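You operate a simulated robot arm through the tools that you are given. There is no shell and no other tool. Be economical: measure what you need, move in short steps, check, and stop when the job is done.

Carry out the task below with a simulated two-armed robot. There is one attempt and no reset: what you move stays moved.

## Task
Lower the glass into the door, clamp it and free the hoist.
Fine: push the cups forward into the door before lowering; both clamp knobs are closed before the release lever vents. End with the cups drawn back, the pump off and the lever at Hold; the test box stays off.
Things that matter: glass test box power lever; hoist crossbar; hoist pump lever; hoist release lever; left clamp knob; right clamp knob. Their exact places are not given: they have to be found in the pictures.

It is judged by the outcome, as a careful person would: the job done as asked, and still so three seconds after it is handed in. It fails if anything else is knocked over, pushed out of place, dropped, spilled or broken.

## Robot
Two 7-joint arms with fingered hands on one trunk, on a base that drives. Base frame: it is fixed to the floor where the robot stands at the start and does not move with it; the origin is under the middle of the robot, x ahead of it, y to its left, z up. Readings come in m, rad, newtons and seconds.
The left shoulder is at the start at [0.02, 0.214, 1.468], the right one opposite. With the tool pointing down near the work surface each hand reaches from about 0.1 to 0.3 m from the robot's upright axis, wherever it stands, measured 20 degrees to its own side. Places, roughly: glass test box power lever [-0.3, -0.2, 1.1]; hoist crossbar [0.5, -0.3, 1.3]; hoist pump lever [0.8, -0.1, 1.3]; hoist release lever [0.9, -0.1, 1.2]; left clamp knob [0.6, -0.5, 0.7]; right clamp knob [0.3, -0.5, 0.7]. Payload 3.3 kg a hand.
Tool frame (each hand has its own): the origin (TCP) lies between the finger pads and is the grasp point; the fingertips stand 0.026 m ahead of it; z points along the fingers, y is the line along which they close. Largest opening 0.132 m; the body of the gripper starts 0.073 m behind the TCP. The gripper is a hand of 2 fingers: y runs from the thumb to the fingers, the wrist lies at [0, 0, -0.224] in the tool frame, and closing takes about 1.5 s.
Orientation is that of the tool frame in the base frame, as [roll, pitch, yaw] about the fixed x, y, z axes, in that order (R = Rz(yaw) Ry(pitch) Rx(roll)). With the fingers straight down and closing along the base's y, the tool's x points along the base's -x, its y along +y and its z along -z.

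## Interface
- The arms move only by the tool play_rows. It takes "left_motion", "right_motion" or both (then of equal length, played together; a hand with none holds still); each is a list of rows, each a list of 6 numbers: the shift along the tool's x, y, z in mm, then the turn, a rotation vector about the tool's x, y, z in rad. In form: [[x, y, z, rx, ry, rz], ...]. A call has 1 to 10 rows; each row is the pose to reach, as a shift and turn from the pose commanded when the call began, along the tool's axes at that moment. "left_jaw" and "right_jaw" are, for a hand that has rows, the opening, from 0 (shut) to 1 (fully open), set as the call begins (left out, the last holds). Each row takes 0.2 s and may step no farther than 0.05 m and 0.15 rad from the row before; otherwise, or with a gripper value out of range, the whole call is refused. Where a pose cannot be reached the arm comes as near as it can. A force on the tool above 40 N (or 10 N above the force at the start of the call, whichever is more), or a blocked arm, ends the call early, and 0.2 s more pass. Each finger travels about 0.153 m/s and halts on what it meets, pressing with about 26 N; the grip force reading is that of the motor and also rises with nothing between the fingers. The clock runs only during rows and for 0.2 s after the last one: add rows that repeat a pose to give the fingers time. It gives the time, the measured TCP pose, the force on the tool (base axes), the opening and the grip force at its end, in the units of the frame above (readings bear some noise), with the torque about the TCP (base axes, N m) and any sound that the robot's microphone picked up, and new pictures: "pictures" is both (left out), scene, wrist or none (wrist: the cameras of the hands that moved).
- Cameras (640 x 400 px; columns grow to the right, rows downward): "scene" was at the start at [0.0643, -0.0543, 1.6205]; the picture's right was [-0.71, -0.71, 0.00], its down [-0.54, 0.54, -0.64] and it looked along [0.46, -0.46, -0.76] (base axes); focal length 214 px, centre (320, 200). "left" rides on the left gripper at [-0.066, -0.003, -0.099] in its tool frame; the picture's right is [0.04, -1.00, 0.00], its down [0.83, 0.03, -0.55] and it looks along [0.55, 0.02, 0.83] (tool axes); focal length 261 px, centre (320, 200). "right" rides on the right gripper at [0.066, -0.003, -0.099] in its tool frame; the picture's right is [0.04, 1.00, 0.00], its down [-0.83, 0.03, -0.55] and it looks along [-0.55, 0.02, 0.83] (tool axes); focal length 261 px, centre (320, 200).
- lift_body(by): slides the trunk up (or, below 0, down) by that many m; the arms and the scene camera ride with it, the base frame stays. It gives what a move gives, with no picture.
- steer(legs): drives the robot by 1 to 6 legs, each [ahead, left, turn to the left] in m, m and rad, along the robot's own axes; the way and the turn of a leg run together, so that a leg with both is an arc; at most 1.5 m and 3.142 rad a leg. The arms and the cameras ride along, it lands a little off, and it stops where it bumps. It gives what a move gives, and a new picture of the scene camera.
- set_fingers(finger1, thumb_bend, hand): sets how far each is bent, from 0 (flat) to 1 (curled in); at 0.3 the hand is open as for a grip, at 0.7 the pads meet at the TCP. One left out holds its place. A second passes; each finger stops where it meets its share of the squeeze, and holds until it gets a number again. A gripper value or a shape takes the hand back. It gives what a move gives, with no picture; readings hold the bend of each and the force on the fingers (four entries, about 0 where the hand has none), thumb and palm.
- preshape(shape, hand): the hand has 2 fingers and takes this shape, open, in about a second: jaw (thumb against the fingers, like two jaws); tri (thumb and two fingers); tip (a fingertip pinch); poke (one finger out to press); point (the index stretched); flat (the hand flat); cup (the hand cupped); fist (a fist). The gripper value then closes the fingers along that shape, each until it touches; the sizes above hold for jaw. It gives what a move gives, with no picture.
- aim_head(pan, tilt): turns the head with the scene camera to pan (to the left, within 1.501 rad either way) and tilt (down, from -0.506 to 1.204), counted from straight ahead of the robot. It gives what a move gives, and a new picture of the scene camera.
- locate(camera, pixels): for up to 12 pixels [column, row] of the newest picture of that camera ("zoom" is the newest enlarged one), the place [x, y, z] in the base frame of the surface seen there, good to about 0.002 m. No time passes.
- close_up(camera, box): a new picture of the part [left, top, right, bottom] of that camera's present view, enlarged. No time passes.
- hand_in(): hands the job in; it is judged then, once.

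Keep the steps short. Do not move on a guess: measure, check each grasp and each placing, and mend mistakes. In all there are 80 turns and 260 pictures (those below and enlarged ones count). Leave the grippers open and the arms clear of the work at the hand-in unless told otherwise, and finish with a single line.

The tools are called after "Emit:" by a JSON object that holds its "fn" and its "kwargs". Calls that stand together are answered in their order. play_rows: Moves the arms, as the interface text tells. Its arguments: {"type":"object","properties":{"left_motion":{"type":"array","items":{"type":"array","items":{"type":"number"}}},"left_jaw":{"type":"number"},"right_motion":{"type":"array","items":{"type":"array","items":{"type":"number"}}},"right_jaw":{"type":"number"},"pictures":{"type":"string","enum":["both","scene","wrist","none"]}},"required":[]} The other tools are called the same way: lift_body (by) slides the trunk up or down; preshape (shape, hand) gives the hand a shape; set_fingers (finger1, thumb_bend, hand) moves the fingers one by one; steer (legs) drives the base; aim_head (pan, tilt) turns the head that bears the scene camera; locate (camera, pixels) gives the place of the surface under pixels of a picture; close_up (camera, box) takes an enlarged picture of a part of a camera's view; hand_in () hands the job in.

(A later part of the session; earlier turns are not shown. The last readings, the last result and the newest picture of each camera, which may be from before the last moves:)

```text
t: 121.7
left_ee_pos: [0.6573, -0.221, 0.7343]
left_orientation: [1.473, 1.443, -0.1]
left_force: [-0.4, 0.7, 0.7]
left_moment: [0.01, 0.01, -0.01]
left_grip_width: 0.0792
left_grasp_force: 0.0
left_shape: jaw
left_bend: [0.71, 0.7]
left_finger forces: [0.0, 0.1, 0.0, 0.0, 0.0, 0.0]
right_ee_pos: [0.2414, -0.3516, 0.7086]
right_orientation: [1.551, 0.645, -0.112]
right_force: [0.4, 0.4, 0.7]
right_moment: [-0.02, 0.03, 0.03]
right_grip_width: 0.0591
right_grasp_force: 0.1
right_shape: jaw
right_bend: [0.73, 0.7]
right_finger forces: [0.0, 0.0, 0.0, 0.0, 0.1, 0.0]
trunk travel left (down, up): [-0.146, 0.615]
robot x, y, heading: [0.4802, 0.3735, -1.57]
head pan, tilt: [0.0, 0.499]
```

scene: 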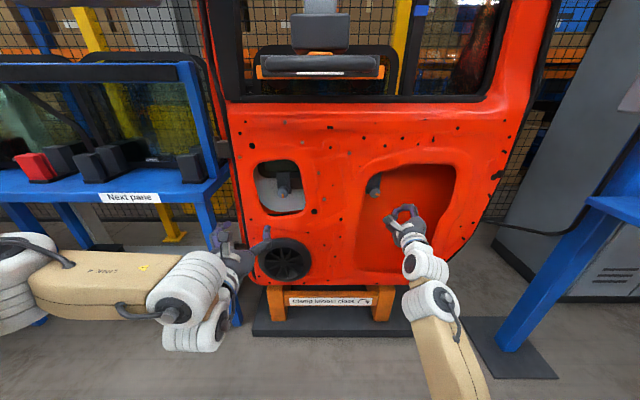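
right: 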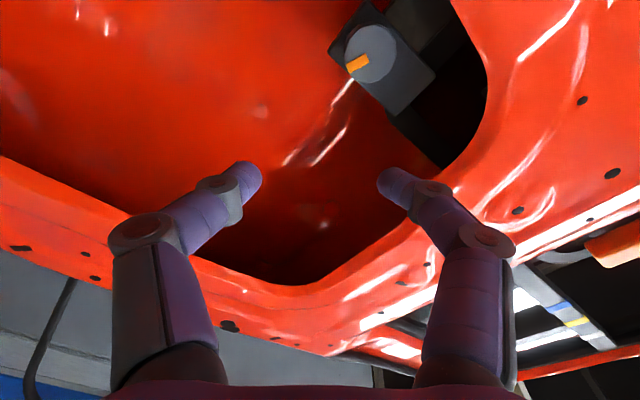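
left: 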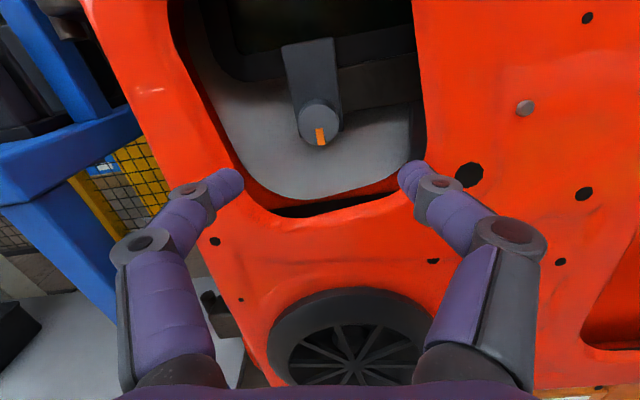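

At this lateral offset (0.24 m) φ=128° was reachable, so I shift the base 5 cm left and ahead 7 cm, then trim with the arm.

Emit:
{"fn": "steer", "kwargs": {"legs": [[0, 0.05, 0], [0.07, 0, 0]]}}

Emit:
{"fn": "play_rows", "kwargs": {"right_motion": [[0, 2, 0, 0, 0, 0], [0, 3, 0, 0, 0, 0]], "pictures": "wrist"}}

Emit:
{"fn": "locate", "kwargs": {"camera": "right", "pixels": [[310, 115], [320, 125], [300, 110], [330, 120], [310, 130], [300, 95]]}}

```text
t: 123.3
left_ee_pos: [0.7082, -0.2915, 0.7356]
left_orientation: [1.472, 1.443, -0.101]
left_force: [-0.2, 0.2, 0.4]
left_moment: [0.0, 0.04, 0.03]
left_grip_width: 0.0787
left_grasp_force: 0.0
left_shape: jaw
left_bend: [0.71, 0.7]
left_finger forces: [0.0, 0.0, 0.0, 0.0, 0.1, 0.1]
right_ee_pos: [0.291, -0.4234, 0.7081]
right_orientation: [1.551, 0.641, -0.115]
right_force: [-0.1, -0.1, -0.6]
right_moment: [0.02, 0.0, -0.02]
right_grip_width: 0.0587
right_grasp_force: 0.1
right_shape: jaw
right_bend: [0.73, 0.7]
right_finger forces: [0.0, 0.0, 0.2, 0.0, 0.1, 0.1]
trunk travel left (down, up): [-0.146, 0.615]
robot x, y, heading: [0.5289, 0.2998, -1.567]
head pan, tilt: [0.0, 0.499]
```

scene: 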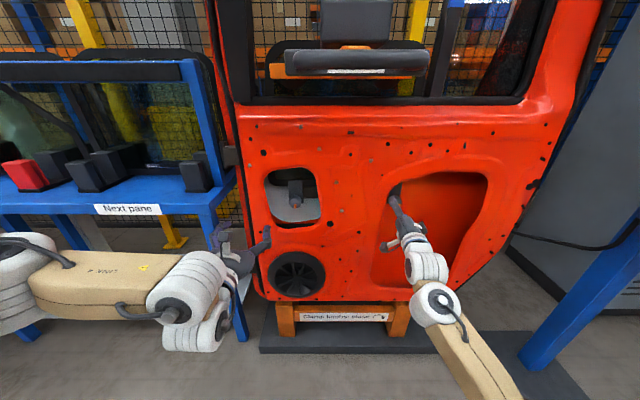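

```text
t: 123.9
left_ee_pos: [0.707, -0.2915, 0.7354]
left_orientation: [1.474, 1.443, -0.102]
left_force: [0.0, 0.7, -0.3]
left_moment: [-0.03, -0.02, 0.02]
left_grip_width: 0.0789
left_grasp_force: 0.0
left_shape: jaw
left_bend: [0.71, 0.7]
left_finger forces: [0.0, 0.1, 0.1, 0.0, 0.0, 0.0]
right_ee_pos: [0.2931, -0.4225, 0.7111]
right_orientation: [1.553, 0.641, -0.112]
right_force: [0.0, -0.4, -0.8]
right_moment: [-0.05, 0.01, 0.02]
right_grip_width: 0.0589
right_grasp_force: 0.1
right_shape: jaw
right_bend: [0.73, 0.7]
right_finger forces: [0.1, 0.0, 0.0, 0.0, 0.0, 0.1]
trunk travel left (down, up): [-0.146, 0.615]
robot x, y, heading: [0.5292, 0.3005, -1.57]
head pan, tilt: [0.0, 0.499]
```

right: 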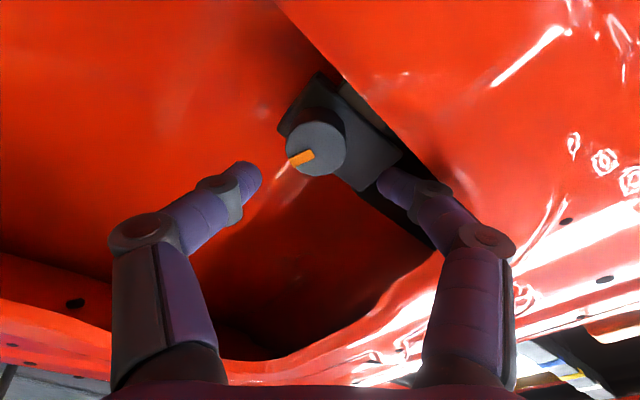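

```text
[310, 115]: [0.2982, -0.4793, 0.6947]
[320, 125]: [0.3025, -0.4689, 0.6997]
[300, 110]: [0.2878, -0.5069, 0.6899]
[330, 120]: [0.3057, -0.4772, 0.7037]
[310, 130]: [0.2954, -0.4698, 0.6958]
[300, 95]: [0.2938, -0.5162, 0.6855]
```

I go the last 49 mm with the base (3 mm right), then close and turn, all checked by forces.

Emit:
{"fn": "steer", "kwargs": {"legs": [[0.049, -0.003, 0]]}}

Emit:
{"fn": "play_rows", "kwargs": {"right_motion": [[0, 0, 0, 0, 0, 0], [0, 0, 0, 0, 0, 0], [0, 0, 0, 0, 0, 0], [0, 0, 0, 0, 0, 0]], "right_jaw": 0, "pictures": "none"}}

Emit:
{"fn": "play_rows", "kwargs": {"right_motion": [[0, 0, 0, 0, 0, 0.12], [0, 0, 0, 0, 0, 0.24], [0, 0, 0, 0, 0, 0.36], [0, 0, 0, 0, 0, 0.48], [0, 0, 0, 0, 0, 0.6], [0, 0, 0, 0, 0, 0.7]], "pictures": "wrist"}}

```text
t: 124.8
left_ee_pos: [0.7042, -0.341, 0.7351]
left_orientation: [1.473, 1.443, -0.102]
left_force: [0.0, 0.1, -0.4]
left_moment: [0.0, 0.03, -0.03]
left_grip_width: 0.0786
left_grasp_force: 0.0
left_shape: jaw
left_bend: [0.71, 0.7]
left_finger forces: [0.0, 0.0, 0.0, 0.0, 0.1, 0.0]
right_ee_pos: [0.289, -0.4729, 0.712]
right_orientation: [1.552, 0.644, -0.115]
right_force: [0.9, -0.3, 0.0]
right_moment: [0.02, 0.01, 0.02]
right_grip_width: 0.0588
right_grasp_force: 0.0
right_shape: jaw
right_bend: [0.73, 0.7]
right_finger forces: [0.0, 0.1, 0.1, 0.0, 0.0, 0.0]
trunk travel left (down, up): [-0.146, 0.615]
robot x, y, heading: [0.5305, 0.2494, -1.569]
head pan, tilt: [0.0, 0.499]
```

scene: 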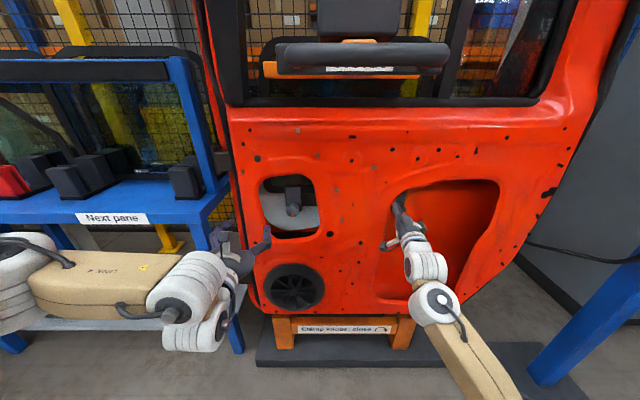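

```text
t: 125.8
left_ee_pos: [0.7049, -0.3418, 0.7345]
left_orientation: [1.476, 1.445, -0.1]
left_force: [0.4, -0.8, 0.1]
left_moment: [0.01, -0.03, 0.01]
left_grip_width: 0.0788
left_grasp_force: 0.0
left_shape: jaw
left_bend: [0.71, 0.7]
left_finger forces: [0.0, 0.0, 0.1, 0.1, 0.0, 0.0]
right_ee_pos: [0.289, -0.4724, 0.7117]
right_orientation: [1.553, 0.644, -0.115]
right_force: [-3.3, -2.9, 2.3]
right_moment: [-0.04, -0.02, -0.02]
right_grip_width: 0.0301
right_grasp_force: 26.9
right_shape: jaw
right_bend: [0.73, 0.7]
right_finger forces: [23.2, 0.0, 0.1, 0.1, 22.8, 0.0]
trunk travel left (down, up): [-0.146, 0.615]
robot x, y, heading: [0.5262, 0.2492, -1.574]
head pan, tilt: [0.0, 0.499]
```

```text
t: 127.2
left_ee_pos: [0.7029, -0.3422, 0.735]
left_orientation: [1.48, 1.443, -0.094]
left_force: [-0.2, -0.5, -0.5]
left_moment: [0.03, -0.01, 0.02]
left_grip_width: 0.0791
left_grasp_force: 0.0
left_shape: jaw
left_bend: [0.71, 0.7]
left_finger forces: [0.0, 0.1, 0.0, 0.1, 0.0, 0.0]
right_ee_pos: [0.2876, -0.4732, 0.7086]
right_orientation: [1.558, -0.061, -0.104]
right_force: [-11.4, 1.6, -4.5]
right_moment: [0.39, 0.05, -0.18]
right_grip_width: 0.03
right_grasp_force: 25.7
right_shape: jaw
right_bend: [0.73, 0.7]
right_finger forces: [23.4, 0.0, 0.0, 0.0, 27.9, 0.0]
trunk travel left (down, up): [-0.146, 0.615]
robot x, y, heading: [0.5267, 0.2458, -1.576]
head pan, tilt: [0.0, 0.499]
```

right: 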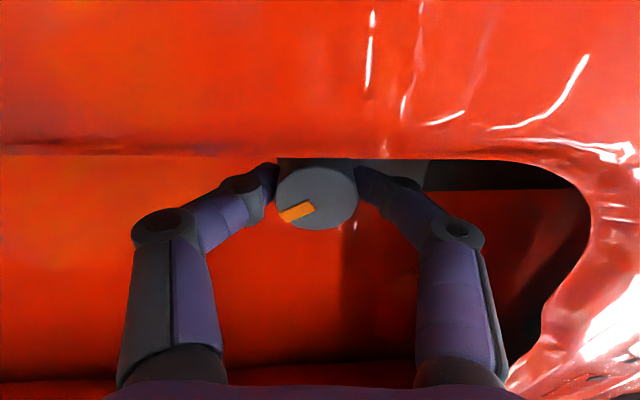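

Good: it's turning with the hand (centred, 23–28 N). I go on another 0.75.

Emit:
{"fn": "play_rows", "kwargs": {"right_motion": [[0, 0, 0, 0, 0, 0.11], [0, 0, 0, 0, 0, 0.22], [0, 0, 0, 0, 0, 0.33], [0, 0, 0, 0, 0, 0.44], [0, 0, 0, 0, 0, 0.55], [0, 0, 0, 0, 0, 0.65]], "pictures": "wrist"}}

```text
t: 128.6
left_ee_pos: [0.7044, -0.3432, 0.7352]
left_orientation: [1.484, 1.444, -0.087]
left_force: [-0.3, 0.6, -0.2]
left_moment: [0.0, 0.01, 0.03]
left_grip_width: 0.0789
left_grasp_force: 0.1
left_shape: jaw
left_bend: [0.71, 0.7]
left_finger forces: [0.0, 0.0, 0.0, 0.1, 0.1, 0.0]
right_ee_pos: [0.2869, -0.4741, 0.7069]
right_orientation: [1.557, -0.699, -0.094]
right_force: [-3.6, 6.6, -18.3]
right_moment: [0.7, 0.74, 0.14]
right_grip_width: 0.0308
right_grasp_force: 25.8
right_shape: jaw
right_bend: [0.72, 0.71]
right_finger forces: [20.9, 0.0, 0.1, 0.0, 34.8, 0.1]
trunk travel left (down, up): [-0.146, 0.615]
robot x, y, heading: [0.5278, 0.2467, -1.572]
head pan, tilt: [0.0, 0.499]
```

right: 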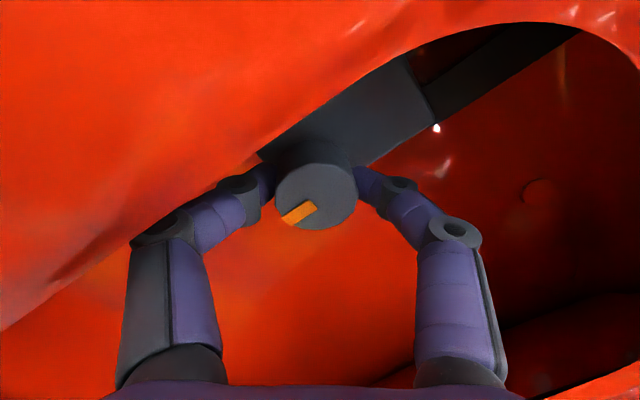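

The mark is now about opposite the bracket, i.e. pointing down. I nudge 0.15 further to be sure it's at the stop, then open.

Emit:
{"fn": "play_rows", "kwargs": {"right_motion": [[0, 0, 0, 0, 0, 0.08], [0, 0, 0, 0, 0, 0.15], [0, 0, 0, 0, 0, 0.15]], "pictures": "none"}}

Emit:
{"fn": "play_rows", "kwargs": {"right_motion": [[0, 0, 0, 0, 0, 0], [0, 0, 0, 0, 0, 0], [0, 0, 0, 0, 0, 0]], "right_jaw": 0.5, "pictures": "wrist"}}

Emit:
{"fn": "steer", "kwargs": {"legs": [[-0.2, 0, 0]]}}

Emit:
{"fn": "close_up", "kwargs": {"camera": "scene", "box": [240, 130, 480, 290]}}

```text
t: 129.4
left_ee_pos: [0.7058, -0.3429, 0.7356]
left_orientation: [1.474, 1.445, -0.098]
left_force: [0.0, -0.1, 0.1]
left_moment: [0.0, -0.01, 0.01]
left_grip_width: 0.079
left_grasp_force: 0.1
left_shape: jaw
left_bend: [0.71, 0.7]
left_finger forces: [0.0, 0.0, 0.1, 0.0, 0.0, 0.0]
right_ee_pos: [0.2779, -0.4739, 0.7062]
right_orientation: [1.553, -0.83, -0.102]
right_force: [17.4, 14.2, -12.2]
right_moment: [0.59, 0.12, 0.73]
right_grip_width: 0.0314
right_grasp_force: 26.3
right_shape: jaw
right_bend: [0.74, 0.71]
right_finger forces: [14.3, 0.0, 0.0, 0.0, 33.3, 0.0]
trunk travel left (down, up): [-0.146, 0.615]
robot x, y, heading: [0.5253, 0.2526, -1.573]
head pan, tilt: [0.0, 0.499]
```

```text
t: 130.2
left_ee_pos: [0.7037, -0.3426, 0.7355]
left_orientation: [1.472, 1.443, -0.101]
left_force: [-0.3, 0.4, 0.5]
left_moment: [-0.02, -0.04, -0.02]
left_grip_width: 0.0791
left_grasp_force: 0.1
left_shape: jaw
left_bend: [0.71, 0.7]
left_finger forces: [0.0, 0.1, 0.1, 0.0, 0.0, 0.0]
right_ee_pos: [0.2742, -0.4747, 0.7115]
right_orientation: [1.54, -0.832, -0.096]
right_force: [0.7, -0.2, 0.5]
right_moment: [0.01, -0.02, 0.03]
right_grip_width: 0.066
right_grasp_force: 0.0
right_shape: jaw
right_bend: [0.73, 0.7]
right_finger forces: [0.0, 0.0, 0.0, 0.1, 0.1, 0.0]
trunk travel left (down, up): [-0.146, 0.615]
robot x, y, heading: [0.5306, 0.246, -1.574]
head pan, tilt: [0.0, 0.499]
```

right: 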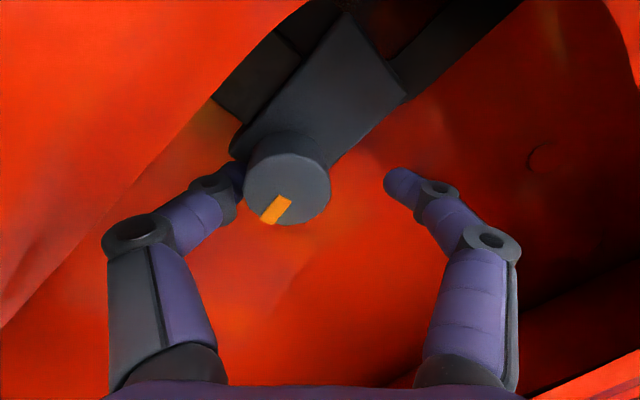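

```text
t: 131.8
left_ee_pos: [0.7061, -0.1453, 0.7347]
left_orientation: [1.474, 1.446, -0.096]
left_force: [-0.2, 0.8, -0.6]
left_moment: [-0.02, 0.01, 0.01]
left_grip_width: 0.0788
left_grasp_force: 0.0
left_shape: jaw
left_bend: [0.71, 0.7]
left_finger forces: [0.0, 0.0, 0.0, 0.0, 0.1, 0.0]
right_ee_pos: [0.277, -0.2778, 0.7128]
right_orientation: [1.538, -0.834, -0.091]
right_force: [0.1, 0.1, -0.7]
right_moment: [0.0, 0.0, 0.04]
right_grip_width: 0.0659
right_grasp_force: 0.0
right_shape: jaw
right_bend: [0.73, 0.7]
right_finger forces: [0.1, 0.0, 0.0, 0.0, 0.0, 0.1]
trunk travel left (down, up): [-0.146, 0.615]
robot x, y, heading: [0.5286, 0.4464, -1.568]
head pan, tilt: [0.0, 0.499]
```

scene: 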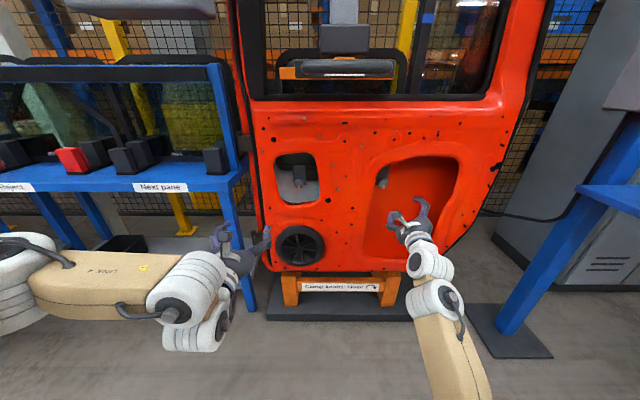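

```text
2.50 times, centred on (360, 210) of scene
```

zoom: 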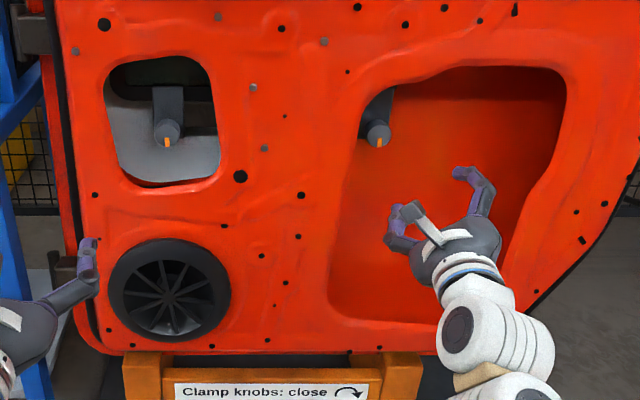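

Both marks point straight down: both clamps are closed. Next, in one batch: measure the handle bar, back off, square the right hand up open, close and raise the left hand, lift the trunk, and shift left in front of the panel's levers.

Emit:
{"fn": "locate", "kwargs": {"camera": "scene", "pixels": [[302, 67], [345, 66], [390, 68], [345, 62], [345, 70], [345, 74], [345, 40]]}}

Emit:
{"fn": "steer", "kwargs": {"legs": [[-0.15, 0, 0]]}}

Emit:
{"fn": "play_rows", "kwargs": {"right_motion": [[0, 0, 0, 0, 0, -0.14], [0, 0, 0, 0, 0, -0.28], [0, 0, 0, 0, 0, -0.42], [0, 0, 0, 0, 0, -0.56], [0, 0, 0, 0, 0, -0.7], [0, 0, 0, 0, 0, -0.83], [0, 0, 0, 0, 0, -0.83]], "left_motion": [[-10, 0, 0, 0, 0, 0], [-20, 0, 0, 0, 0, 0], [-30, 0, 0, 0, 0, 0], [-40, 0, 0, 0, 0, 0], [-50, 0, 0, 0, 0, 0], [-60, 0, 0, 0, 0, 0], [-60, 0, 0, 0, 0, 0]], "left_jaw": 0, "right_jaw": 1, "pictures": "none"}}

Emit:
{"fn": "lift_body", "kwargs": {"by": 0.4}}

Emit:
{"fn": "lift_body", "kwargs": {"by": 0.2}}

Emit:
{"fn": "steer", "kwargs": {"legs": [[0, 0.144, 0]]}}

Emit:
{"fn": "close_up", "kwargs": {"camera": "left", "box": [160, 40, 480, 240]}}

Emit:
{"fn": "locate", "kwargs": {"camera": "scene", "pixels": [[345, 245], [320, 200]]}}

```text
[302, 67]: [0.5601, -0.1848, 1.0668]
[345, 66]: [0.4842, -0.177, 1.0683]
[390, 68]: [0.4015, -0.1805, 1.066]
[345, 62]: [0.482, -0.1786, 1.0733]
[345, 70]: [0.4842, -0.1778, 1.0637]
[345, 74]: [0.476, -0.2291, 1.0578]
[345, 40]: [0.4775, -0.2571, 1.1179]
```

```text
t: 133.2
left_ee_pos: [0.7059, 0.0082, 0.7361]
left_orientation: [1.476, 1.444, -0.094]
left_force: [0.3, -0.2, 1.0]
left_moment: [-0.01, -0.02, -0.04]
left_grip_width: 0.0787
left_grasp_force: 0.0
left_shape: jaw
left_bend: [0.71, 0.7]
left_finger forces: [0.1, 0.1, 0.0, 0.1, 0.0, 0.0]
right_ee_pos: [0.2762, -0.1265, 0.7131]
right_orientation: [1.539, -0.828, -0.09]
right_force: [0.1, -0.4, -0.5]
right_moment: [-0.03, 0.01, -0.04]
right_grip_width: 0.0658
right_grasp_force: 0.0
right_shape: jaw
right_bend: [0.73, 0.7]
right_finger forces: [0.0, 0.0, 0.0, 0.1, 0.0, 0.0]
trunk travel left (down, up): [-0.146, 0.615]
robot x, y, heading: [0.5288, 0.5988, -1.566]
head pan, tilt: [0.0, 0.499]
```

scene: 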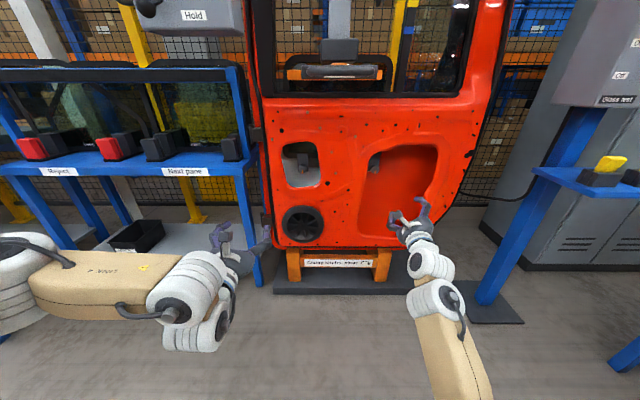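

```text
t: 134.8
left_ee_pos: [0.7002, 0.0092, 0.7945]
left_orientation: [1.473, 1.445, -0.096]
left_force: [-0.7, 0.0, -0.3]
left_moment: [0.0, -0.02, 0.02]
left_grip_width: 0.0
left_grasp_force: 26.1
left_shape: jaw
left_bend: [0.63, 0.7]
left_finger forces: [0.1, 0.0, 0.0, 0.1, 0.1, 0.1]
right_ee_pos: [0.2768, -0.1256, 0.7112]
right_orientation: [1.549, 0.001, -0.116]
right_force: [0.6, 0.1, 0.2]
right_moment: [0.01, -0.02, -0.01]
right_grip_width: 0.132
right_grasp_force: 0.1
right_shape: jaw
right_bend: [0.3, 0.3]
right_finger forces: [0.0, 0.0, 0.0, 0.1, 0.0, 0.1]
trunk travel left (down, up): [-0.146, 0.615]
robot x, y, heading: [0.5278, 0.5942, -1.567]
head pan, tilt: [0.0, 0.499]
```

```text
t: 138.6
left_ee_pos: [0.6994, 0.01, 1.1939]
left_orientation: [1.474, 1.444, -0.096]
left_force: [-0.6, 0.1, 0.4]
left_moment: [-0.03, 0.03, 0.02]
left_grip_width: 0.0
left_grasp_force: 25.8
left_shape: jaw
left_bend: [0.63, 0.7]
left_finger forces: [0.0, 0.1, 0.0, 0.1, 0.0, 0.0]
right_ee_pos: [0.2762, -0.1264, 1.1119]
right_orientation: [1.549, 0.001, -0.115]
right_force: [0.3, 0.0, 0.8]
right_moment: [0.03, -0.03, -0.02]
right_grip_width: 0.1315
right_grasp_force: 0.1
right_shape: jaw
right_bend: [0.3, 0.3]
right_finger forces: [0.0, 0.1, 0.0, 0.1, 0.0, 0.0]
trunk travel left (down, up): [-0.546, 0.215]
robot x, y, heading: [0.5258, 0.5967, -1.566]
head pan, tilt: [0.0, 0.499]
```

```text
t: 140.8
left_ee_pos: [0.6987, 0.0086, 1.3955]
left_orientation: [1.474, 1.443, -0.095]
left_force: [-0.5, -0.5, 0.0]
left_moment: [0.01, -0.03, 0.0]
left_grip_width: 0.0
left_grasp_force: 25.3
left_shape: jaw
left_bend: [0.63, 0.7]
left_finger forces: [0.1, 0.0, 0.0, 0.0, 0.0, 0.0]
right_ee_pos: [0.276, -0.1264, 1.3124]
right_orientation: [1.548, 0.001, -0.117]
right_force: [0.4, -0.6, -0.7]
right_moment: [-0.01, -0.05, -0.05]
right_grip_width: 0.1321
right_grasp_force: 0.1
right_shape: jaw
right_bend: [0.3, 0.3]
right_finger forces: [0.0, 0.0, 0.0, 0.1, 0.0, 0.0]
trunk travel left (down, up): [-0.746, 0.015]
robot x, y, heading: [0.5285, 0.5989, -1.566]
head pan, tilt: [0.0, 0.499]
```

```text
t: 142.1
left_ee_pos: [0.8442, 0.0094, 1.3955]
left_orientation: [1.474, 1.446, -0.095]
left_force: [0.3, -0.1, -0.4]
left_moment: [0.01, 0.0, -0.02]
left_grip_width: 0.0
left_grasp_force: 25.9
left_shape: jaw
left_bend: [0.63, 0.7]
left_finger forces: [0.1, 0.0, 0.0, 0.0, 0.1, 0.0]
right_ee_pos: [0.4224, -0.1246, 1.3129]
right_orientation: [1.55, 0.002, -0.112]
right_force: [0.1, 0.3, -0.5]
right_moment: [0.03, -0.02, -0.03]
right_grip_width: 0.1317
right_grasp_force: 0.0
right_shape: jaw
right_bend: [0.3, 0.3]
right_finger forces: [0.0, 0.0, 0.0, 0.0, 0.0, 0.0]
trunk travel left (down, up): [-0.746, 0.015]
robot x, y, heading: [0.6729, 0.5996, -1.563]
head pan, tilt: [0.0, 0.499]
```

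scene: 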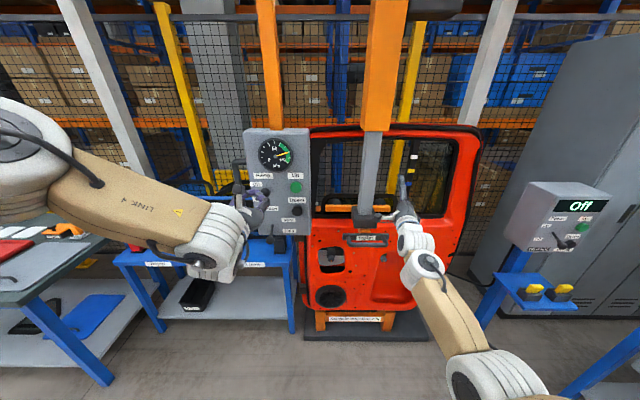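

```text
2.00 times, centred on (320, 140) of left
```

zoom: 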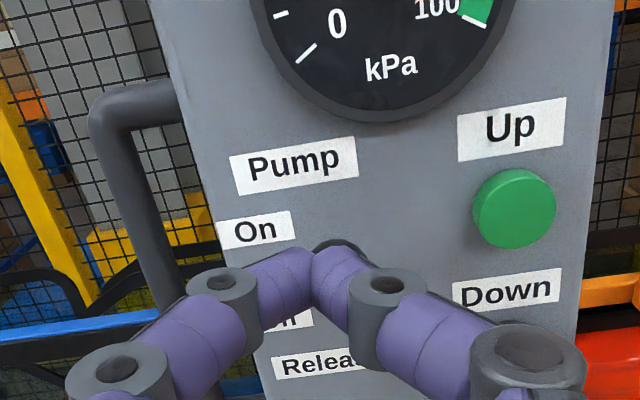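

```text
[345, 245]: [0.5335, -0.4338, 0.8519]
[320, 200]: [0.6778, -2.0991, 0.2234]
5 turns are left
```

Handle bar: front y=-0.178, z=1.068, x 0.40–0.56. Left fingertip is in line with the pump ball (x 0.842). In one batch: clear the right hand aside, go over the pump ball and press it down to Off with the trunk, back off, go below the release ball, press it up to Vent, back off and look.

Emit:
{"fn": "play_rows", "kwargs": {"right_motion": [[-22, 0, -16, 0, 0, 0], [-44, 0, -32, 0, 0, 0], [-66, 0, -48, 0, 0, 0], [-88, 0, -64, 0, 0, 0], [-110, 0, -80, 0, 0, 0]], "pictures": "none"}}

Emit:
{"fn": "steer", "kwargs": {"legs": [[0.097, 0, 0]]}}

Emit:
{"fn": "lift_body", "kwargs": {"by": -0.079}}

Emit:
{"fn": "steer", "kwargs": {"legs": [[-0.1, 0, 0]]}}

Emit:
{"fn": "lift_body", "kwargs": {"by": -0.181}}

Emit:
{"fn": "steer", "kwargs": {"legs": [[0.1, 0, 0]]}}

Emit:
{"fn": "lift_body", "kwargs": {"by": 0.061}}

Emit:
{"fn": "steer", "kwargs": {"legs": [[-0.1, 0, 0]]}}

Emit:
{"fn": "close_up", "kwargs": {"camera": "left", "box": [0, 0, 640, 400]}}

Emit:
{"fn": "close_up", "kwargs": {"camera": "scene", "box": [220, 60, 420, 260]}}

```text
t: 143.3
left_ee_pos: [0.8441, 0.0109, 1.3962]
left_orientation: [1.469, 1.443, -0.099]
left_force: [-0.3, 0.0, -0.1]
left_moment: [0.0, 0.01, 0.04]
left_grip_width: 0.0
left_grasp_force: 25.2
left_shape: jaw
left_bend: [0.63, 0.7]
left_finger forces: [0.1, 0.1, 0.1, 0.1, 0.0, 0.0]
right_ee_pos: [0.3203, -0.034, 1.3122]
right_orientation: [1.548, 0.001, -0.113]
right_force: [0.2, 0.0, 1.2]
right_moment: [0.02, 0.01, -0.01]
right_grip_width: 0.1318
right_grasp_force: 0.1
right_shape: jaw
right_bend: [0.3, 0.3]
right_finger forces: [0.0, 0.0, 0.0, 0.0, 0.1, 0.0]
trunk travel left (down, up): [-0.746, 0.015]
robot x, y, heading: [0.6732, 0.5987, -1.562]
head pan, tilt: [0.0, 0.499]
```

```text
t: 144.5
left_ee_pos: [0.8469, -0.092, 1.3944]
left_orientation: [1.478, 1.443, -0.088]
left_force: [-0.2, -0.5, -1.1]
left_moment: [0.0, 0.02, 0.03]
left_grip_width: 0.0002
left_grasp_force: 26.0
left_shape: jaw
left_bend: [0.63, 0.7]
left_finger forces: [0.0, 0.0, 0.1, 0.0, 0.0, 0.1]
right_ee_pos: [0.3237, -0.1373, 1.3111]
right_orientation: [1.548, 0.0, -0.112]
right_force: [0.5, 0.5, 0.0]
right_moment: [-0.02, -0.03, -0.01]
right_grip_width: 0.1319
right_grasp_force: 0.0
right_shape: jaw
right_bend: [0.3, 0.3]
right_finger forces: [0.0, 0.1, 0.0, 0.0, 0.0, 0.0]
trunk travel left (down, up): [-0.746, 0.015]
robot x, y, heading: [0.6723, 0.4989, -1.566]
head pan, tilt: [0.0, 0.499]
```

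scene: 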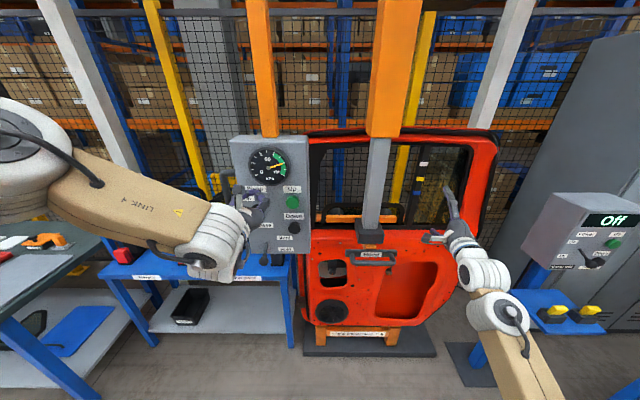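

```text
t: 145.6
left_ee_pos: [0.8451, -0.0906, 1.3187]
left_orientation: [1.419, 1.444, -0.146]
left_force: [-2.7, -1.5, 15.3]
left_moment: [-0.33, 0.06, -0.06]
left_grip_width: 0.0
left_grasp_force: 26.3
left_shape: jaw
left_bend: [0.63, 0.7]
left_finger forces: [0.0, 0.0, 0.1, 0.0, 0.1, 0.0]
right_ee_pos: [0.3221, -0.1351, 1.2337]
right_orientation: [1.548, -0.001, -0.112]
right_force: [0.8, -0.4, -0.4]
right_moment: [-0.01, 0.03, 0.01]
right_grip_width: 0.1317
right_grasp_force: 0.1
right_shape: jaw
right_bend: [0.3, 0.3]
right_finger forces: [0.0, 0.0, 0.0, 0.1, 0.0, 0.1]
trunk travel left (down, up): [-0.667, 0.094]
robot x, y, heading: [0.675, 0.4971, -1.566]
head pan, tilt: [0.0, 0.499]
```

```text
t: 146.8
left_ee_pos: [0.8462, 0.011, 1.3166]
left_orientation: [1.472, 1.445, -0.089]
left_force: [-1.1, 0.4, 0.2]
left_moment: [0.06, 0.01, 0.0]
left_grip_width: 0.0
left_grasp_force: 26.3
left_shape: jaw
left_bend: [0.62, 0.7]
left_finger forces: [0.1, 0.0, 0.0, 0.1, 0.1, 0.1]
right_ee_pos: [0.3252, -0.0354, 1.2334]
right_orientation: [1.548, -0.001, -0.108]
right_force: [-0.9, 0.1, -0.2]
right_moment: [0.02, 0.03, 0.0]
right_grip_width: 0.1318
right_grasp_force: 0.1
right_shape: jaw
right_bend: [0.3, 0.3]
right_finger forces: [0.0, 0.0, 0.0, 0.0, 0.0, 0.1]
trunk travel left (down, up): [-0.667, 0.094]
robot x, y, heading: [0.6738, 0.5954, -1.558]
head pan, tilt: [0.0, 0.499]
```

scene: 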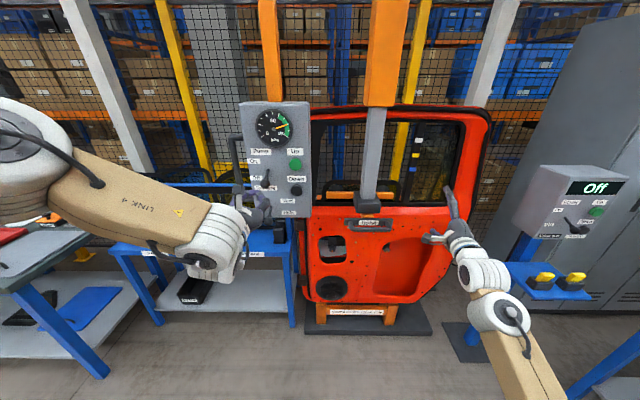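

```text
t: 148.8
left_ee_pos: [0.8471, 0.0115, 1.1354]
left_orientation: [1.477, 1.444, -0.085]
left_force: [0.5, -1.0, 0.9]
left_moment: [0.03, 0.03, 0.0]
left_grip_width: 0.0001
left_grasp_force: 26.0
left_shape: jaw
left_bend: [0.62, 0.7]
left_finger forces: [0.0, 0.1, 0.0, 0.0, 0.1, 0.0]
right_ee_pos: [0.3248, -0.0367, 1.0519]
right_orientation: [1.55, -0.001, -0.107]
right_force: [0.5, 1.0, -0.7]
right_moment: [0.03, -0.02, -0.03]
right_grip_width: 0.132
right_grasp_force: 0.1
right_shape: jaw
right_bend: [0.3, 0.3]
right_finger forces: [0.1, 0.1, 0.1, 0.0, 0.1, 0.0]
trunk travel left (down, up): [-0.486, 0.275]
robot x, y, heading: [0.6725, 0.5995, -1.56]
head pan, tilt: [0.0, 0.499]
```

```text
t: 149.9
left_ee_pos: [0.848, -0.0908, 1.134]
left_orientation: [1.493, 1.442, -0.07]
left_force: [0.6, 0.8, -0.1]
left_moment: [-0.03, 0.04, -0.02]
left_grip_width: 0.0006
left_grasp_force: 26.3
left_shape: jaw
left_bend: [0.62, 0.7]
left_finger forces: [0.1, 0.0, 0.0, 0.1, 0.0, 0.1]
right_ee_pos: [0.3255, -0.1371, 1.0517]
right_orientation: [1.548, 0.0, -0.108]
right_force: [-0.6, -0.3, -0.1]
right_moment: [-0.01, -0.03, 0.02]
right_grip_width: 0.1321
right_grasp_force: 0.1
right_shape: jaw
right_bend: [0.3, 0.3]
right_finger forces: [0.0, 0.0, 0.1, 0.0, 0.1, 0.1]
trunk travel left (down, up): [-0.486, 0.275]
robot x, y, heading: [0.6735, 0.498, -1.564]
head pan, tilt: [0.0, 0.499]
```

scene: 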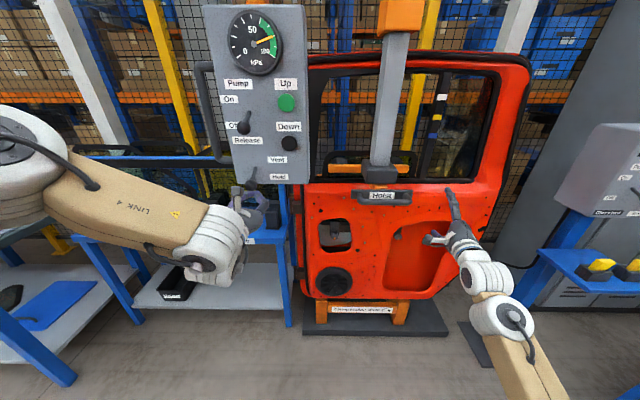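

```text
t: 150.9
left_ee_pos: [0.848, -0.0884, 1.1942]
left_orientation: [1.497, 1.441, -0.067]
left_force: [2.3, 3.1, -5.5]
left_moment: [0.1, 0.04, 0.1]
left_grip_width: 0.0
left_grasp_force: 26.3
left_shape: jaw
left_bend: [0.63, 0.7]
left_finger forces: [0.0, 0.0, 0.1, 0.0, 0.1, 0.1]
right_ee_pos: [0.3256, -0.1363, 1.1127]
right_orientation: [1.55, 0.001, -0.109]
right_force: [0.3, 1.6, 0.3]
right_moment: [0.0, -0.01, 0.01]
right_grip_width: 0.1319
right_grasp_force: 0.1
right_shape: jaw
right_bend: [0.3, 0.3]
right_finger forces: [0.0, 0.1, 0.1, 0.0, 0.0, 0.0]
trunk travel left (down, up): [-0.547, 0.214]
robot x, y, heading: [0.6736, 0.4976, -1.56]
head pan, tilt: [0.0, 0.499]
```

```text
t: 152.1
left_ee_pos: [0.8478, 0.0108, 1.1962]
left_orientation: [1.467, 1.441, -0.093]
left_force: [0.5, -0.1, -0.5]
left_moment: [0.01, 0.03, -0.02]
left_grip_width: 0.0
left_grasp_force: 26.1
left_shape: jaw
left_bend: [0.63, 0.7]
left_finger forces: [0.0, 0.0, 0.1, 0.0, 0.1, 0.1]
right_ee_pos: [0.3231, -0.0365, 1.115]
right_orientation: [1.548, 0.0, -0.11]
right_force: [-0.2, 0.1, 0.7]
right_moment: [0.03, -0.01, 0.01]
right_grip_width: 0.132
right_grasp_force: 0.0
right_shape: jaw
right_bend: [0.3, 0.3]
right_finger forces: [0.1, 0.0, 0.0, 0.1, 0.1, 0.0]
trunk travel left (down, up): [-0.547, 0.214]
robot x, y, heading: [0.6708, 0.5974, -1.561]
head pan, tilt: [0.0, 0.499]
```

scene: 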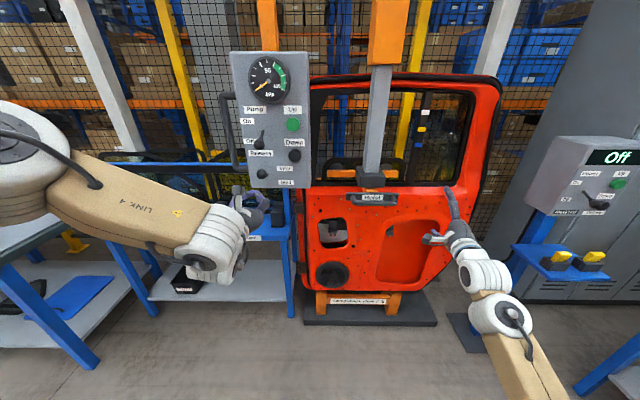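

```text
1.00 times, centred on (320, 200) of left (not enlarged: the box is as wide or as high as the picture)
```

zoom: 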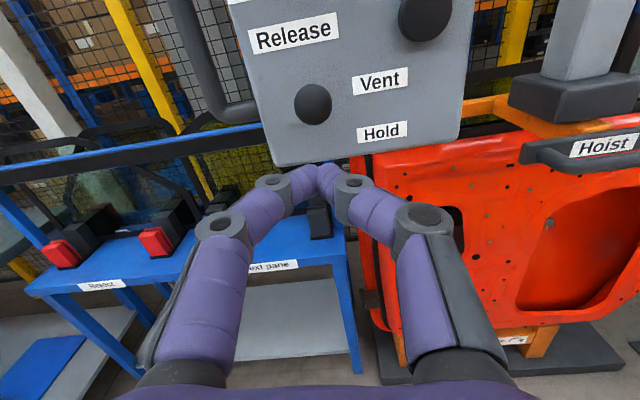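

```text
2.00 times, centred on (320, 160) of scene
4 turns are left
```

zoom: 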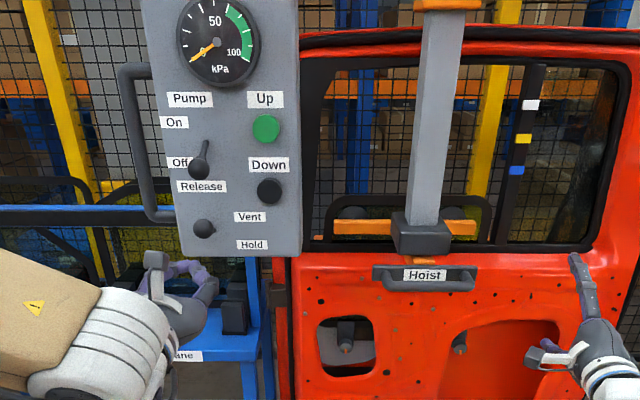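

Gauge at 0 kPa, pump at Off, release at Vent. Now the right hand returns to the handle: reach back, align height and x, go around the bar, close, and draw it back with the base until the stop.

Emit:
{"fn": "play_rows", "kwargs": {"right_motion": [[22, 0, 16, 0, 0, 0], [44, 0, 32, 0, 0, 0], [66, 0, 48, 0, 0, 0], [88, 0, 64, 0, 0, 0], [110, 0, 80, 0, 0, 0]], "right_jaw": 1, "pictures": "none"}}

Emit:
{"fn": "lift_body", "kwargs": {"by": -0.047}}

Emit:
{"fn": "steer", "kwargs": {"legs": [[0, 0.048, 0], [0.061, 0, 0]]}}

Emit:
{"fn": "play_rows", "kwargs": {"right_motion": [[0, 0, 0, 0, 0, 0], [0, 0, 0, 0, 0, 0], [0, 0, 0, 0, 0, 0], [0, 0, 0, 0, 0, 0], [0, 0, 0, 0, 0, 0], [0, 0, 0, 0, 0, 0]], "right_jaw": 0, "pictures": "wrist"}}

Emit:
{"fn": "steer", "kwargs": {"legs": [[-0.09, 0, 0], [-0.06, 0, 0]]}}

Emit:
{"fn": "close_up", "kwargs": {"camera": "scene", "box": [240, 100, 460, 260]}}

Emit:
{"fn": "close_up", "kwargs": {"camera": "right", "box": [0, 0, 640, 400]}}

Emit:
{"fn": "locate", "kwargs": {"camera": "zoom", "pixels": [[325, 60], [322, 150], [318, 230], [320, 20]]}}

```text
t: 153.3
left_ee_pos: [0.847, 0.0094, 1.1947]
left_orientation: [1.483, 1.446, -0.08]
left_force: [0.4, -0.1, -0.3]
left_moment: [0.0, 0.01, -0.02]
left_grip_width: 0.0
left_grasp_force: 25.8
left_shape: jaw
left_bend: [0.63, 0.7]
left_finger forces: [0.0, 0.0, 0.0, 0.0, 0.0, 0.1]
right_ee_pos: [0.4243, -0.1311, 1.1156]
right_orientation: [1.551, 0.002, -0.108]
right_force: [0.1, 0.6, -1.1]
right_moment: [0.0, 0.03, 0.03]
right_grip_width: 0.1318
right_grasp_force: 0.1
right_shape: jaw
right_bend: [0.3, 0.3]
right_finger forces: [0.1, 0.1, 0.1, 0.0, 0.0, 0.1]
trunk travel left (down, up): [-0.547, 0.214]
robot x, y, heading: [0.6706, 0.5961, -1.56]
head pan, tilt: [0.0, 0.499]
```

```text
t: 154.2
left_ee_pos: [0.8468, 0.0104, 1.1492]
left_orientation: [1.478, 1.445, -0.089]
left_force: [-0.1, -1.0, -0.3]
left_moment: [0.01, -0.01, -0.02]
left_grip_width: 0.0001
left_grasp_force: 25.5
left_shape: jaw
left_bend: [0.63, 0.7]
left_finger forces: [0.0, 0.1, 0.0, 0.1, 0.0, 0.0]
right_ee_pos: [0.4245, -0.1292, 1.0676]
right_orientation: [1.547, 0.0, -0.108]
right_force: [0.0, 0.2, 0.0]
right_moment: [0.01, 0.02, 0.01]
right_grip_width: 0.1317
right_grasp_force: 0.0
right_shape: jaw
right_bend: [0.3, 0.3]
right_finger forces: [0.0, 0.0, 0.0, 0.1, 0.0, 0.0]
trunk travel left (down, up): [-0.5, 0.261]
robot x, y, heading: [0.6684, 0.5966, -1.559]
head pan, tilt: [0.0, 0.499]
```

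```text
t: 155.7
left_ee_pos: [0.8953, -0.0515, 1.1489]
left_orientation: [1.494, 1.444, -0.072]
left_force: [0.1, -0.3, 0.1]
left_moment: [-0.01, -0.01, -0.01]
left_grip_width: 0.0001
left_grasp_force: 26.0
left_shape: jaw
left_bend: [0.63, 0.7]
left_finger forces: [0.0, 0.0, 0.1, 0.0, 0.1, 0.1]
right_ee_pos: [0.4738, -0.1907, 1.0656]
right_orientation: [1.55, 0.001, -0.109]
right_force: [-0.4, -0.9, 0.5]
right_moment: [-0.03, 0.02, 0.02]
right_grip_width: 0.132
right_grasp_force: 0.1
right_shape: jaw
right_bend: [0.3, 0.3]
right_finger forces: [0.1, 0.0, 0.1, 0.1, 0.0, 0.0]
trunk travel left (down, up): [-0.5, 0.261]
robot x, y, heading: [0.7198, 0.5438, -1.561]
head pan, tilt: [0.0, 0.499]
```

scene: 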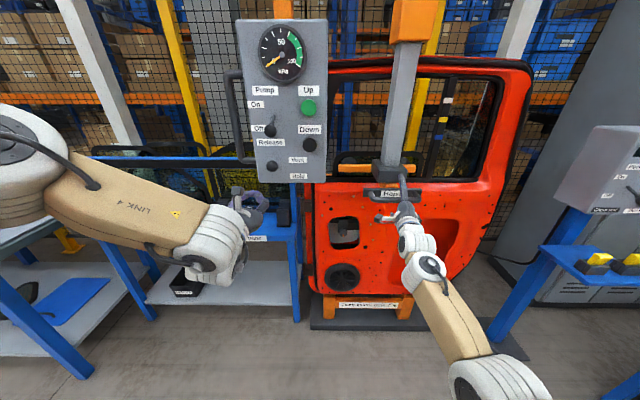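

```text
t: 157.1
left_ee_pos: [0.8965, -0.0498, 1.1487]
left_orientation: [1.48, 1.443, -0.082]
left_force: [-0.1, 0.3, 0.3]
left_moment: [-0.01, 0.01, 0.0]
left_grip_width: 0.0001
left_grasp_force: 26.6
left_shape: jaw
left_bend: [0.63, 0.7]
left_finger forces: [0.0, 0.1, 0.0, 0.0, 0.0, 0.0]
right_ee_pos: [0.4751, -0.1885, 1.0669]
right_orientation: [1.55, 0.001, -0.11]
right_force: [-0.5, -2.3, -0.5]
right_moment: [0.0, 0.03, -0.03]
right_grip_width: 0.0
right_grasp_force: 25.7
right_shape: jaw
right_bend: [0.64, 0.7]
right_finger forces: [0.0, 0.1, 0.0, 0.1, 0.0, 0.1]
trunk travel left (down, up): [-0.5, 0.261]
robot x, y, heading: [0.7232, 0.5363, -1.561]
head pan, tilt: [0.0, 0.499]
```

right: 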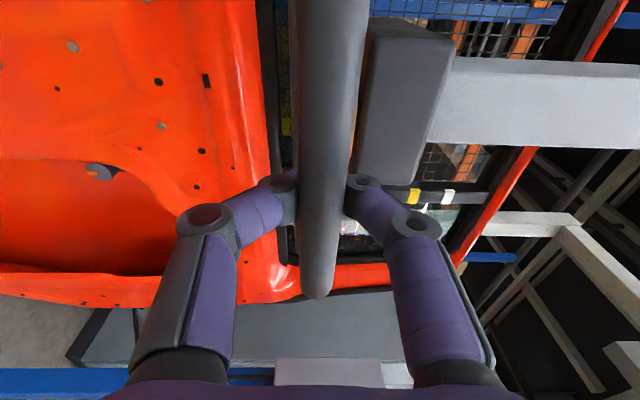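

```text
t: 158.7
left_ee_pos: [0.8959, 0.076, 1.1469]
left_orientation: [1.501, 1.443, -0.062]
left_force: [0.3, -0.2, -0.3]
left_moment: [0.02, 0.05, 0.03]
left_grip_width: 0.0
left_grasp_force: 25.9
left_shape: jaw
left_bend: [0.63, 0.7]
left_finger forces: [0.1, 0.0, 0.1, 0.0, 0.0, 0.0]
right_ee_pos: [0.4734, -0.0633, 1.0661]
right_orientation: [1.555, 0.002, -0.107]
right_force: [-1.0, -23.9, -2.0]
right_moment: [0.03, 0.0, 0.04]
right_grip_width: 0.0
right_grasp_force: 25.9
right_shape: jaw
right_bend: [0.59, 0.68]
right_finger forces: [29.7, 0.0, 0.0, 0.0, 27.1, 0.1]
trunk travel left (down, up): [-0.5, 0.261]
robot x, y, heading: [0.726, 0.6651, -1.565]
head pan, tilt: [0.0, 0.499]
stopped in leg 2: the force on the tool passed its limit (the readings are from after the stop); the commanded pose is now the measured one
```

scene: 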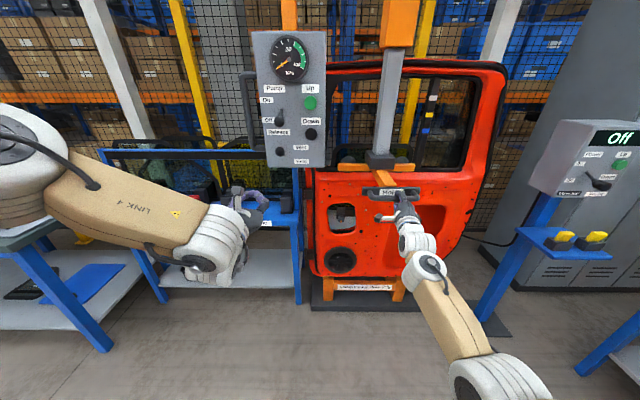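

```text
2.50 times, centred on (350, 180) of scene
```

zoom: 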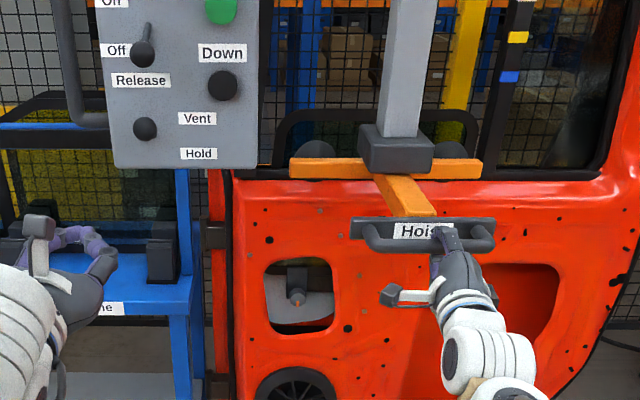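

```text
1.00 times, centred on (320, 200) of right (not enlarged: the box is as wide or as high as the picture)
```

zoom: 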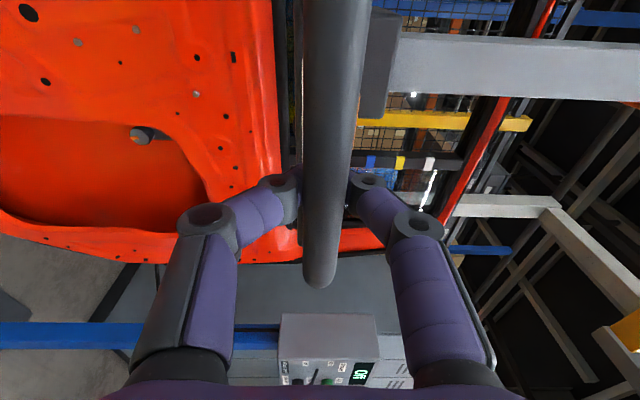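

```text
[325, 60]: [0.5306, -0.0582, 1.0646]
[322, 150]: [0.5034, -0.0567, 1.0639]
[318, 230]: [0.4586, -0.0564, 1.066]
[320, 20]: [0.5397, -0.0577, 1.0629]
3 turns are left
```

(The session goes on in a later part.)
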